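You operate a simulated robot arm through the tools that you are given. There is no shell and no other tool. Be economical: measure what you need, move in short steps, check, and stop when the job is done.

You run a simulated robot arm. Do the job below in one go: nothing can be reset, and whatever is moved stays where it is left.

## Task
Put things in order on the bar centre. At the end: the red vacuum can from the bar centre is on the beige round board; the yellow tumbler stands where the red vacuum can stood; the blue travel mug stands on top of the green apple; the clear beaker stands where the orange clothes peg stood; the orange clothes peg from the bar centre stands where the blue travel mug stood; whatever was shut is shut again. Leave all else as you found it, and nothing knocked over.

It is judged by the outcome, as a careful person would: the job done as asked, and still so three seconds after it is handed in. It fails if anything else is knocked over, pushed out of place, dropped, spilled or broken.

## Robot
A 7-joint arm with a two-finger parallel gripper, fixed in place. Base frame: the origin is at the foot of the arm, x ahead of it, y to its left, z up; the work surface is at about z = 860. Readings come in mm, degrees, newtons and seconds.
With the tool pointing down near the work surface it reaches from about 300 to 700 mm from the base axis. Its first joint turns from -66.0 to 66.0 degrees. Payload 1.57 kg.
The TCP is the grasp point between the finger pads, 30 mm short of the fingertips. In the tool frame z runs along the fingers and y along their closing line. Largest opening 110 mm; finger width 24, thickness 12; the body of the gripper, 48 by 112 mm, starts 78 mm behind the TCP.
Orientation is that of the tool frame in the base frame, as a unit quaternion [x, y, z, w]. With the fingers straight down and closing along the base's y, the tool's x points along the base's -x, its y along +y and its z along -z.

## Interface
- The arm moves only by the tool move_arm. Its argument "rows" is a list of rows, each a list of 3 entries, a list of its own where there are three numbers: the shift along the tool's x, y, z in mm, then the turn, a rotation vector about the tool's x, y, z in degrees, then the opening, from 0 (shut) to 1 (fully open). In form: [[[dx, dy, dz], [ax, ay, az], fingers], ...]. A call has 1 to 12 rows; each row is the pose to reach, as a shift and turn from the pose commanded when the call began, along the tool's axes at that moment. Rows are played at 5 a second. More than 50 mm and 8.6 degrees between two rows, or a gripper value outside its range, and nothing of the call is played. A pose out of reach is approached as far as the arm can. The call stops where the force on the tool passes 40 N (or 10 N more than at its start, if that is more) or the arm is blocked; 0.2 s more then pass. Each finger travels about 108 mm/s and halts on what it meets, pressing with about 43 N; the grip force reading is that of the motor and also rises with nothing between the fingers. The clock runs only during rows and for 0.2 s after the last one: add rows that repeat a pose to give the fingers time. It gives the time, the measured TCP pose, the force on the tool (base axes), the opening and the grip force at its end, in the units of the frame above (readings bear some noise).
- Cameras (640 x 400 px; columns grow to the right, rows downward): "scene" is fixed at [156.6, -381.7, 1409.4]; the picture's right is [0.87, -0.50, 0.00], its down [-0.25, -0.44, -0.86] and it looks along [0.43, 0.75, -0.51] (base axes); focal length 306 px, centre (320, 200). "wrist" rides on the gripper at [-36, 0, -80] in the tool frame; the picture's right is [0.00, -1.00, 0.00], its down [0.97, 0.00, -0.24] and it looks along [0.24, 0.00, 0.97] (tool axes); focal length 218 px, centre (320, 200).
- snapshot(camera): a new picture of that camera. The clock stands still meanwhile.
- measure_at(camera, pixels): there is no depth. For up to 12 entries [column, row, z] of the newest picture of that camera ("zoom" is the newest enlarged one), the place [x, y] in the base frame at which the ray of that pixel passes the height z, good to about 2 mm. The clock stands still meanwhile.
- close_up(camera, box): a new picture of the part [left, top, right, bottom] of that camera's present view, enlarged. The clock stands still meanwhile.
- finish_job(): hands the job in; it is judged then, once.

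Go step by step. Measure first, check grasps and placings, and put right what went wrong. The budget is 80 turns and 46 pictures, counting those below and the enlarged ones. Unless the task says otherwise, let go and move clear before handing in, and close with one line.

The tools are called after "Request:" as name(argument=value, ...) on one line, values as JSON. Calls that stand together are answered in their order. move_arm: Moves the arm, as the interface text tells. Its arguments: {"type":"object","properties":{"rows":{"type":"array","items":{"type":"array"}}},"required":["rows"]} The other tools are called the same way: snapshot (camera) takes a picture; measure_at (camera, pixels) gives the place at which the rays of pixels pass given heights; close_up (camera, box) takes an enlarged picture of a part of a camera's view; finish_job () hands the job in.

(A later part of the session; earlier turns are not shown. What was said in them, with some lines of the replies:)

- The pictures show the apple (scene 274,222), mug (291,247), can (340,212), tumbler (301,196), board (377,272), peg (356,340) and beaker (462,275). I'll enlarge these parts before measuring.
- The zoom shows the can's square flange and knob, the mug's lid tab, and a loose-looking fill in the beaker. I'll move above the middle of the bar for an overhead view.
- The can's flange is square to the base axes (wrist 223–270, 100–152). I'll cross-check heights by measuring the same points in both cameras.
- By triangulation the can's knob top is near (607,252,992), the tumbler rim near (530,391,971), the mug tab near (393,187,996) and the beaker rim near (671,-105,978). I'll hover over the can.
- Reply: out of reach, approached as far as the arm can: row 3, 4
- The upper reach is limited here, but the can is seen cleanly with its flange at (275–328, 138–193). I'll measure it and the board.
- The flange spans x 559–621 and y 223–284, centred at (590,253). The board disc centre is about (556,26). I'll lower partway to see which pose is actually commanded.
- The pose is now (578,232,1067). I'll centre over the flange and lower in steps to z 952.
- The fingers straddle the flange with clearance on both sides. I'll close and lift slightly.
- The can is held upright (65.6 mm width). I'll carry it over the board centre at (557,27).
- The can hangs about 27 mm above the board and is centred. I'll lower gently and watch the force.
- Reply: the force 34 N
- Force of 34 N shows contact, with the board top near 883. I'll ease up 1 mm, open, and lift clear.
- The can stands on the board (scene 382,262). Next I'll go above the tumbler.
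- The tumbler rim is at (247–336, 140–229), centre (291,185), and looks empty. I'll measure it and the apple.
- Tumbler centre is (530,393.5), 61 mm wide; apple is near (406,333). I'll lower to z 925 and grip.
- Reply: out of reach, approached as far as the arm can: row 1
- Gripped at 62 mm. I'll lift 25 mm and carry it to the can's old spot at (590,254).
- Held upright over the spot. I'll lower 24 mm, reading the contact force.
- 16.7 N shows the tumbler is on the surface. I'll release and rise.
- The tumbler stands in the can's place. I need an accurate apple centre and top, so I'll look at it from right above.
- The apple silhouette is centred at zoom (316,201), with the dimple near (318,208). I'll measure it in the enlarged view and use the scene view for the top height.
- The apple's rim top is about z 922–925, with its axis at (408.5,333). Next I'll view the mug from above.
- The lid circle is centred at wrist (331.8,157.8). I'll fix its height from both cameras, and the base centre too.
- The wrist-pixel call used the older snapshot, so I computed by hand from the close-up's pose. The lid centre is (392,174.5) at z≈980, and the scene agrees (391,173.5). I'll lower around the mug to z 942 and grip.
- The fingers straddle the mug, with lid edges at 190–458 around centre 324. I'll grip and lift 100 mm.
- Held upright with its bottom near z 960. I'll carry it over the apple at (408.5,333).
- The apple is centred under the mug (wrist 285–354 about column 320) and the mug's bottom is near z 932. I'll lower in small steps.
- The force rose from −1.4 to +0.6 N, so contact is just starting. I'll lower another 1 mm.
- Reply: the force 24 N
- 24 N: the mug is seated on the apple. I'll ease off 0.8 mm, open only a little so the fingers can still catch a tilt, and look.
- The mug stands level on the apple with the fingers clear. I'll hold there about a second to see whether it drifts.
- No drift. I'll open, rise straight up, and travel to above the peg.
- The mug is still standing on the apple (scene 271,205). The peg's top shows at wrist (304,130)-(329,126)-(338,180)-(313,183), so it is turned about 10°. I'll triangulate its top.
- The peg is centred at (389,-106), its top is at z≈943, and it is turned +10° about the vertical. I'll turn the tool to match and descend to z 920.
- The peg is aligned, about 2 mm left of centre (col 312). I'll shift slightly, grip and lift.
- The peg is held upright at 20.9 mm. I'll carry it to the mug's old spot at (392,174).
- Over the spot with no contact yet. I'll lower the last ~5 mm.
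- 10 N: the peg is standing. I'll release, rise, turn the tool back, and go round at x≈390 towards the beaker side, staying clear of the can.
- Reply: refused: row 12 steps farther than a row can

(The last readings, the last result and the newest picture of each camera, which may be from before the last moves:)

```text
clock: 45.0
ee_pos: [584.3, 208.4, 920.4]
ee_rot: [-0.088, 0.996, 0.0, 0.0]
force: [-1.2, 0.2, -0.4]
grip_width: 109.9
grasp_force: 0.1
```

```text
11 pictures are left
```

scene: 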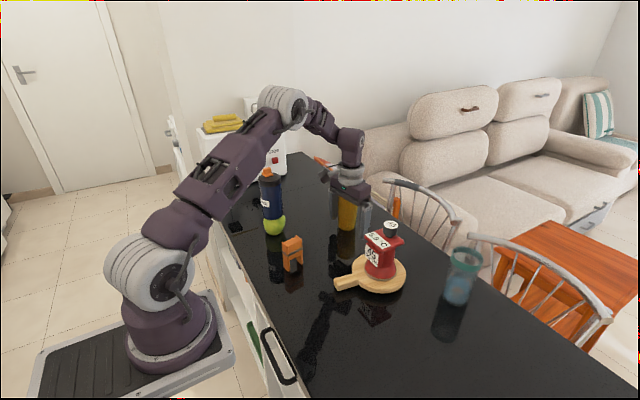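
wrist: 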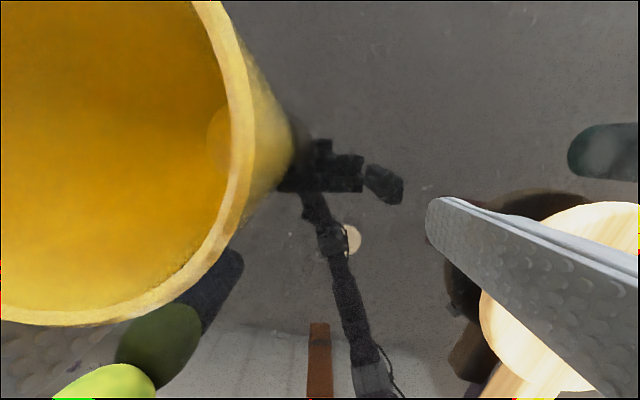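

My first call was refused, so the second one ran at z 920 straight out of the peg towards the tumbler. The peg still stands (scene 291,252), but the left finger reached the tumbler and may have pushed it. I'll back off 10 mm, rise straight up and measure.

Request:
move_arm(rows=[[[6, 0, 0], [0, 0, 0], 1], [[12, 0, 0], [0, 0, 0], 1], [[12, 0, -30], [0, 0, 0], 1], [[12, 0, -70], [0, 0, 0], 1], [[12, 0, -110], [0, 0, 0], 1], [[40, 0, -135], [0, 0, 0], 1], [[60, 0, -150], [0, 0, 0], 1], [[60, 0, -150], [0, 0, 0], 1]])

Request:
snapshot(camera="wrist")

Request:
close_up(camera="scene", box=[220, 180, 412, 300])

```text
clock: 46.8
ee_pos: [526.1, 197.6, 1070.5]
ee_rot: [-0.086, 0.996, -0.001, 0.0]
force: [-0.3, 0.7, 0.2]
grip_width: 109.7
grasp_force: 0.1
```

```text
10 pictures are left
```

wrist: 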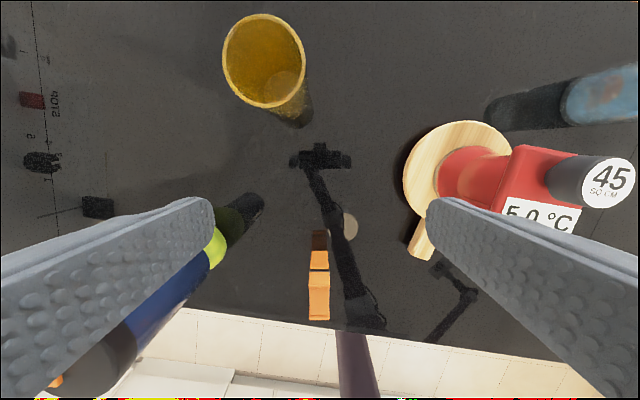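

```text
3.33 times, centred on (316, 240) of scene
```

zoom: 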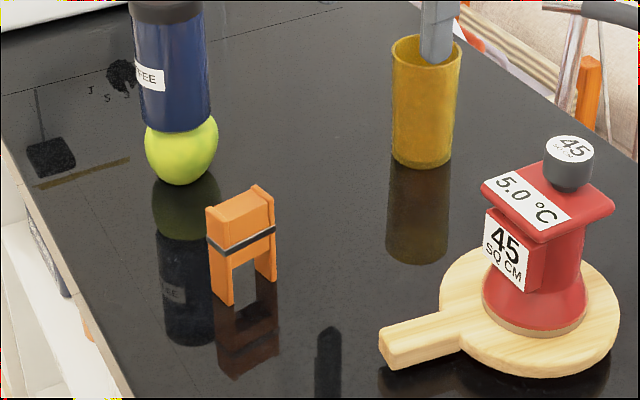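

Everything stands. I'll measure the tumbler rim (wrist 264,61) and the peg top (318,296) to see how far each moved.

Request:
measure_at(camera="wrist", pixels=[[264, 61, 971], [222, 55, 971], [305, 68, 971], [319, 296, 943], [309, 272, 943], [329, 272, 943], [309, 319, 943], [329, 319, 943]])

Request:
measure_at(camera="zoom", pixels=[[426, 47, 971], [240, 204, 943], [421, 156, 860], [392, 150, 860], [452, 155, 860], [229, 306, 860], [211, 293, 860], [276, 279, 860]])

```text
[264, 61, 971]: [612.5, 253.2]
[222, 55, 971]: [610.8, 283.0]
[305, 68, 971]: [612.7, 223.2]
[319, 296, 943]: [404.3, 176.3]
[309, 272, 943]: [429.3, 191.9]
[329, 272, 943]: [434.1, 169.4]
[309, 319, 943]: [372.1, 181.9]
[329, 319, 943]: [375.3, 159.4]
```

```text
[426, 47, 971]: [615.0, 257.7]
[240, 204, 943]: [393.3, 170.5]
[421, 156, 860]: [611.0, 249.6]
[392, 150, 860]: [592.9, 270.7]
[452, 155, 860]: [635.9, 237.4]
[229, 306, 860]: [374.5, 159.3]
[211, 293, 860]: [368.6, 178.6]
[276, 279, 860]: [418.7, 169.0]
```

The tumbler slid to (612.5,254), 22 mm out in x, while the peg is still at about (391,175). I'll put the tumbler back: first square the tool up at (556,254), staying high.

Request:
move_arm(rows=[[[-13, 17, 0], [0, 0, 3.5], 1], [[-26, 34, 0], [0, 0, 7], 1], [[-39.3, 49.9, 0], [0, 0, 10], 1], [[-39.3, 49.9, 20], [0, 0, 10], 1], [[-39.3, 49.9, 20], [0, 0, 10], 1]])

```text
clock: 48.0
ee_pos: [555.3, 253.9, 1048.6]
ee_rot: [0.0, 1.0, -0.001, -0.001]
force: [-0.2, -0.7, 0.1]
grip_width: 110.2
grasp_force: 0.0
```

Squared up at (555,254). I'll lower beside the tumbler to z 926 with the fingers astride in y, then slide out to x 612.

Request:
move_arm(rows=[[[0, 0, 45], [0, 0, 0], 1], [[0, 0, 90], [0, 0, 0], 1], [[0, 0, 122.5], [0, 0, 0], 1], [[0, 0, 122.5], [0, 0, 0], 1], [[-20, 0, 122.5], [0, 0, 0], 1], [[-40, 0, 122.5], [0, 0, 0], 1], [[-57, 0, 122.5], [0, 0, 0], 1], [[-57, 0, 122.5], [0, 0, 0], 1]])

```text
clock: 49.8
ee_pos: [612.9, 253.2, 928.2]
ee_rot: [0.0, 1.0, 0.0, -0.001]
force: [-0.1, -0.2, -0.1]
grip_width: 109.6
grasp_force: 0.0
```

Astride with no contact. I'll grip, lift 6 mm, move back 22.5 mm and lower.

Request:
move_arm(rows=[[[0, 0, 0], [0, 0, 0], 0.4], [[0, 0, 0], [0, 0, 0], 0.4], [[0, 0, 0], [0, 0, 0], 0.4], [[0, 0, -6], [0, 0, 0], 0.4], [[11, 0, -6], [0, 0, 0], 0.4], [[22.5, 0, -6], [0, 0, 0], 0.4], [[22.5, 0, -6], [0, 0, 0], 0.4], [[22.5, 0, -2], [0, 0, 0], 0.4], [[22.5, 0, 0], [0, 0, 0], 0.4], [[22.5, 0, 0], [0, 0, 0], 0.4]])

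```text
clock: 52.0
ee_pos: [589.9, 254.1, 928.7]
ee_rot: [0.0, 1.0, 0.0, 0.0]
force: [-0.6, 0.2, -1.3]
grip_width: 62.6
grasp_force: 43.5
```

The weight is still on the tool, so it hasn't quite touched. I'll lower a little more.

Request:
move_arm(rows=[[[0, 0, 0.6], [0, 0, 0], 0.4], [[0, 0, 1.2], [0, 0, 0], 0.4], [[0, 0, 1.2], [0, 0, 0], 0.4]])

```text
clock: 52.8
ee_pos: [588.4, 253.5, 927.2]
ee_rot: [0.0, 1.0, 0.001, 0.0]
force: [-5.8, -0.1, 22.2]
grip_width: 62.8
grasp_force: 42.7
```

22 N: it is down. I'll release and rise straight up.

Request:
move_arm(rows=[[[0, 0, -0.5], [0, 0, 0], 0.8], [[0, 0, -0.5], [0, 0, 0], 1], [[0, 0, -0.5], [0, 0, 0], 1], [[0, 0, -40], [0, 0, 0], 1], [[0, 0, -80], [0, 0, 0], 1], [[0, 0, -112], [0, 0, 0], 1], [[40, 0, -135], [0, 0, 0], 1], [[80, 0, -150], [0, 0, 0], 1], [[80, 0, -150], [0, 0, 0], 1]])

Request:
snapshot(camera="wrist")

```text
clock: 54.8
ee_pos: [507.2, 252.9, 1077.0]
ee_rot: [-0.001, 1.0, 0.0, 0.0]
force: [0.7, -0.3, -0.4]
grip_width: 109.8
grasp_force: 0.1
```

```text
8 pictures are left
```

wrist: 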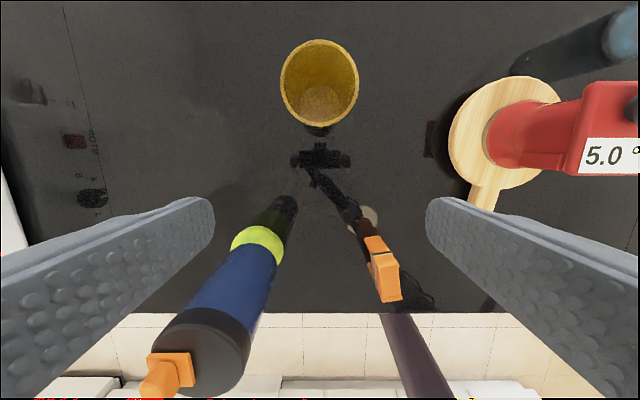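

I'll check the tumbler rim (319,83) and the peg's top corners in this view.

Request:
measure_at(camera="wrist", pixels=[[319, 83, 971], [370, 257, 943], [394, 250, 943], [403, 298, 943], [379, 303, 943], [514, 132, 885], [449, 132, 885], [620, 40, 978]])

```text
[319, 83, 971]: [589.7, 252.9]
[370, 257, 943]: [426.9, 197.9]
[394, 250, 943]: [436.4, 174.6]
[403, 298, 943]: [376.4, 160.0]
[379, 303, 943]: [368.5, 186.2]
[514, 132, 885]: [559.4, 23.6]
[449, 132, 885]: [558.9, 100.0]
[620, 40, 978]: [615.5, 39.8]
```

The tumbler is back at (589.7,253) and the peg is within a few mm of the mug's spot. Now I'll cross high to the beaker side at y −105.

Request:
move_arm(rows=[[[0, -45, 0], [0, 0, 0], 1], [[0, -90, 0], [0, 0, 0], 1], [[0, -135, 0], [0, 0, 0], 1], [[0, -180, 0], [0, 0, 0], 1], [[0, -225, 0], [0, 0, 0], 1], [[0, -270, 0], [0, 0, 0], 1], [[0, -315, 0], [0, 0, 0], 1], [[0, -358, 0], [0, 0, 0], 1], [[-40, -358, 10], [0, 0, 0], 1], [[-80, -358, 25], [0, 0, 0], 1], [[-80, -358, 25], [0, 0, 0], 1]])

Request:
snapshot(camera="wrist")

```text
clock: 57.2
ee_pos: [588.0, -103.3, 1053.2]
ee_rot: [0.0, 1.0, 0.001, 0.0]
force: [-0.1, -0.1, 0.6]
grip_width: 109.9
grasp_force: 0.0
```

```text
7 pictures are left
```

wrist: 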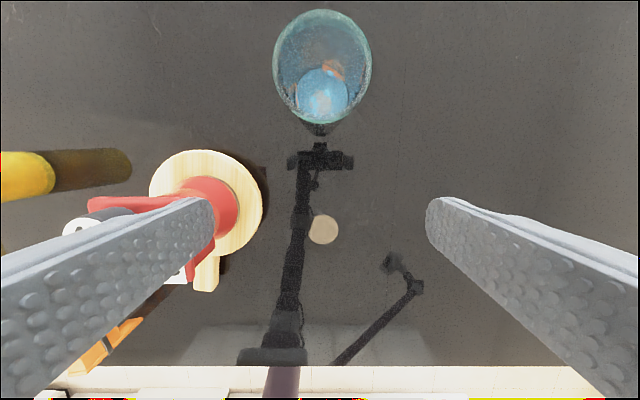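

The beaker rim is at (273–372, 9–125). I'll measure it.

Request:
measure_at(camera="wrist", pixels=[[322, 65, 978], [273, 65, 978], [372, 65, 978], [322, 9, 978], [322, 125, 978], [321, 130, 862]])

```text
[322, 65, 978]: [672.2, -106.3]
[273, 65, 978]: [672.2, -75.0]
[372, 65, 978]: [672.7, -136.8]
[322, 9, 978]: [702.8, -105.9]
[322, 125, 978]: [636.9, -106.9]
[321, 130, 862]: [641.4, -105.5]
```

Beaker centre is (671,-106), 63 mm wide. I'll lower here to z 925, then slide out with the fingers astride it.

Request:
move_arm(rows=[[[0, -2.7, 45], [0, 0, 0], 1], [[0, -2.7, 90], [0, 0, 0], 1], [[0, -2.7, 128], [0, 0, 0], 1], [[0, -2.7, 128], [0, 0, 0], 1], [[-25, -2.7, 128], [0, 0, 0], 1], [[-50, -2.7, 128], [0, 0, 0], 1], [[-70, -2.7, 128], [0, 0, 0], 1], [[-83, -2.7, 128], [0, 0, 0], 1], [[-83, -2.7, 128], [0, 0, 0], 1]])

Request:
close_up(camera="scene", box=[380, 210, 540, 310])

```text
clock: 59.2
ee_pos: [671.6, -107.8, 923.3]
ee_rot: [0.0, 1.0, 0.0, 0.0]
force: [-0.3, -0.3, -0.1]
grip_width: 110.0
grasp_force: 0.1
```

```text
4.00 times, centred on (460, 260) of scene
```

zoom: 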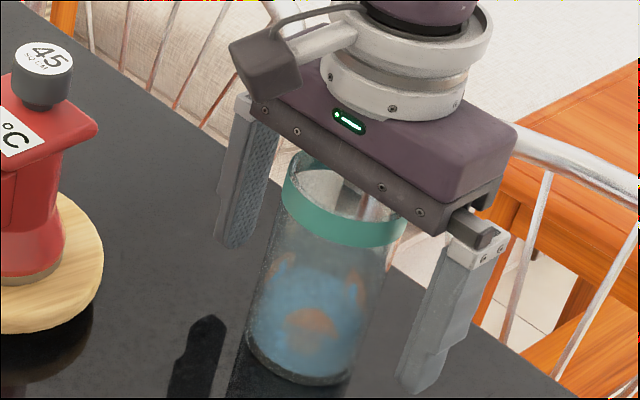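

Straddled cleanly. I'll grip, lift a little, then draw it inward while rising.

Request:
move_arm(rows=[[[0, 0, 0], [0, 0, 0], 0.4], [[0, 0, 0], [0, 0, 0], 0.4], [[0, 0, 0], [0, 0, 0], 0.4], [[0, 0, -6], [0, 0, 0], 0.4], [[8, 0, -12], [0, 0, 0], 0.4], [[25, 0, -18], [0, 0, 0], 0.4], [[50, 0, -25], [0, 0, 0], 0.4], [[50, 0, -25], [0, 0, 0], 0.4]])

```text
clock: 61.0
ee_pos: [622.3, -105.9, 947.3]
ee_rot: [0.0, 1.0, 0.001, 0.0]
force: [0.6, 0.6, -1.8]
grip_width: 59.1
grasp_force: 43.7
```

Held at 59 mm with its weight on the tool. I'll carry it smoothly along y≈−105 to x 389.

Request:
move_arm(rows=[[[15, 0, 0], [0, 0, 0], 0.4], [[40, 0, 0], [0, 0, 0], 0.4], [[67, 0, 0], [0, 0, 0], 0.4], [[94, 0, 0], [0, 0, 0], 0.4], [[121, 0, 0], [0, 0, 0], 0.4], [[148, 1, 0], [0, 0, 0], 0.4], [[175, 1, 0], [0, 0, 0], 0.4], [[200, 1, 0], [0, 0, 0], 0.4], [[220, 1, 0], [0, 0, 0], 0.4], [[232, 1, 5], [0, 0, 0], 0.4], [[232, 1, 12], [0, 0, 0], 0.4], [[232, 1, 18], [0, 0, 0], 0.4]])

Request:
close_up(camera="scene", box=[260, 240, 452, 360])

```text
clock: 63.6
ee_pos: [390.9, -106.0, 929.8]
ee_rot: [0.0, 1.0, 0.0, 0.001]
force: [0.2, -0.7, -1.2]
grip_width: 59.2
grasp_force: 43.2
```

```text
3.33 times, centred on (356, 300) of scene
```

zoom: 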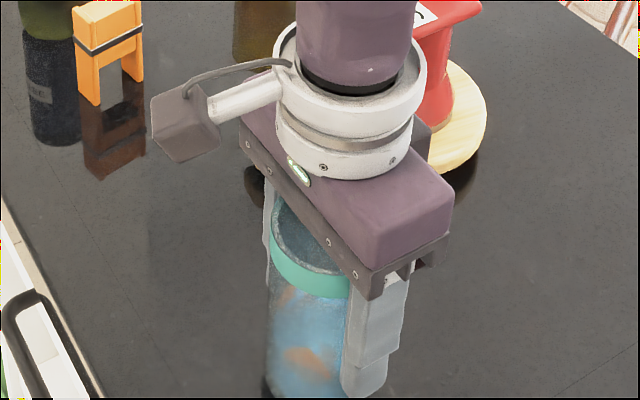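

Upright and over the peg's old spot. I'll lower the last ~7 mm.

Request:
move_arm(rows=[[[0, 0, 3], [0, 0, 0], 0.4], [[0, 0, 5], [0, 0, 0], 0.4], [[0, 0, 6.5], [0, 0, 0], 0.4], [[0, 0, 6.5], [0, 0, 0], 0.4]])

```text
clock: 64.6
ee_pos: [391.2, -105.3, 925.1]
ee_rot: [0.0, 1.0, 0.0, 0.0]
force: [0.6, -0.4, -0.8]
grip_width: 58.9
grasp_force: 43.4
```

Request:
move_arm(rows=[[[0, 0, 0.8], [0, 0, 0], 0.4], [[0, 0, 1.6], [0, 0, 0], 0.4], [[0, 0, 1.6], [0, 0, 0], 0.4]])

```text
clock: 65.4
ee_pos: [392.2, -104.9, 922.1]
ee_rot: [-0.001, 1.0, 0.0, 0.002]
force: [2.2, 2.9, 36.0]
grip_width: 58.9
grasp_force: 43.1
```

36 N: it is firmly on the surface. I'll ease up, release, and rise clear.

Request:
move_arm(rows=[[[0, 0, -1], [0, 0, 0], 0.4], [[0, 0, -1], [0, 0, 0], 0.8], [[0, 0, -1], [0, 0, 0], 1], [[0, 0, -1], [0, 0, 0], 1], [[0, 0, -40], [0, 0, 0], 1], [[0, 0, -85], [0, 0, 0], 1], [[0, 0, -130], [0, 0, 0], 1], [[0, 0, -175], [0, 0, 0], 1], [[0, 0, -215], [0, 0, 0], 1], [[0, 30, -215], [0, 0, 0], 1], [[0, 30, -215], [0, 0, 0], 1]])

Request:
snapshot(camera="scene")

Request:
snapshot(camera="wrist")

```text
clock: 67.8
ee_pos: [390.0, -76.0, 1136.8]
ee_rot: [-0.001, 1.0, 0.0, 0.001]
force: [-1.0, -0.7, -0.5]
grip_width: 109.9
grasp_force: 0.1
```

```text
4 pictures are left
```

scene: 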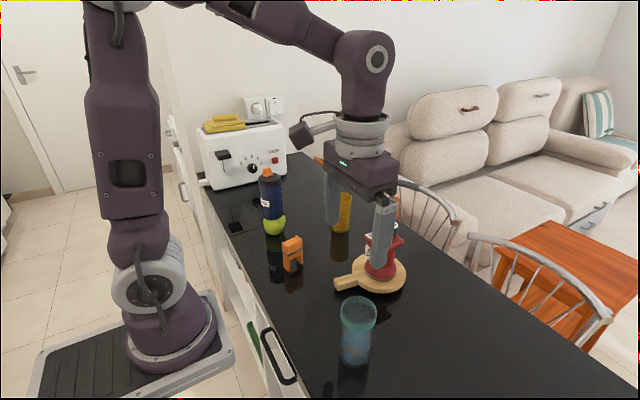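

```text
3 pictures are left
```

wrist: 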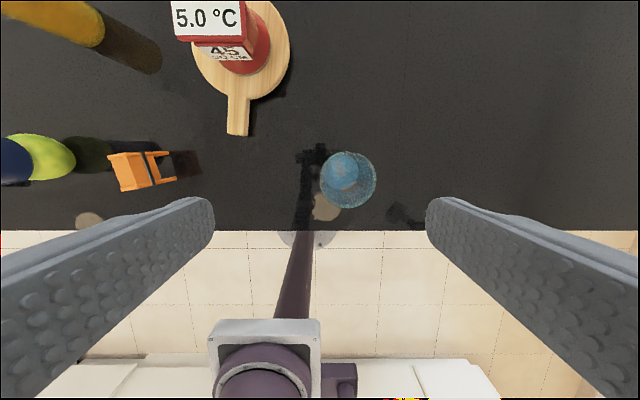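

All are standing: beaker (scene 357,335), peg (291,252), mug on apple, can on board. One last check of the peg's and beaker's positions.

Request:
close_up(camera="scene", box=[250, 160, 330, 280])

Request:
measure_at(camera="wrist", pixels=[[348, 180, 978], [107, 154, 943], [140, 150, 943], [152, 186, 943], [120, 192, 943]])

```text
3.33 times, centred on (290, 220) of scene
```

zoom: 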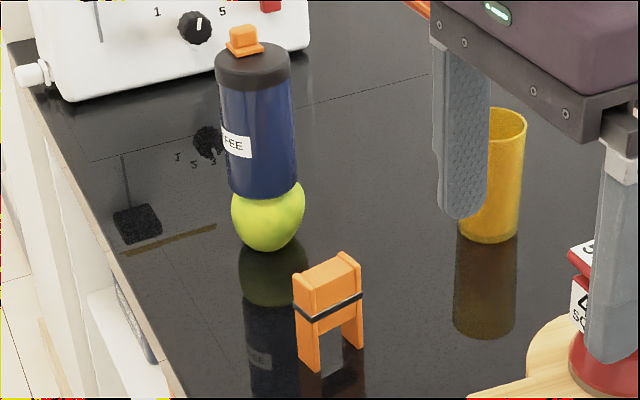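

```text
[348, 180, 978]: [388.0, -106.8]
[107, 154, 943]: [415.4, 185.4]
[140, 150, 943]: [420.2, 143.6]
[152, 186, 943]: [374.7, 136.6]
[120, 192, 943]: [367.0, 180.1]
```

The beaker is at (388,-107) and the peg at about (392,173). All targets are met, everything is upright and the gripper is clear, so I'm handing it in.

Request:
finish_job()

```text
The job is handed in.
```

The job is handed in, with all five items where you asked, standing upright and nothing knocked over. On the way I bumped the tumbler about 22 mm out of place, then set it back to within a millimetre of where I had put it.
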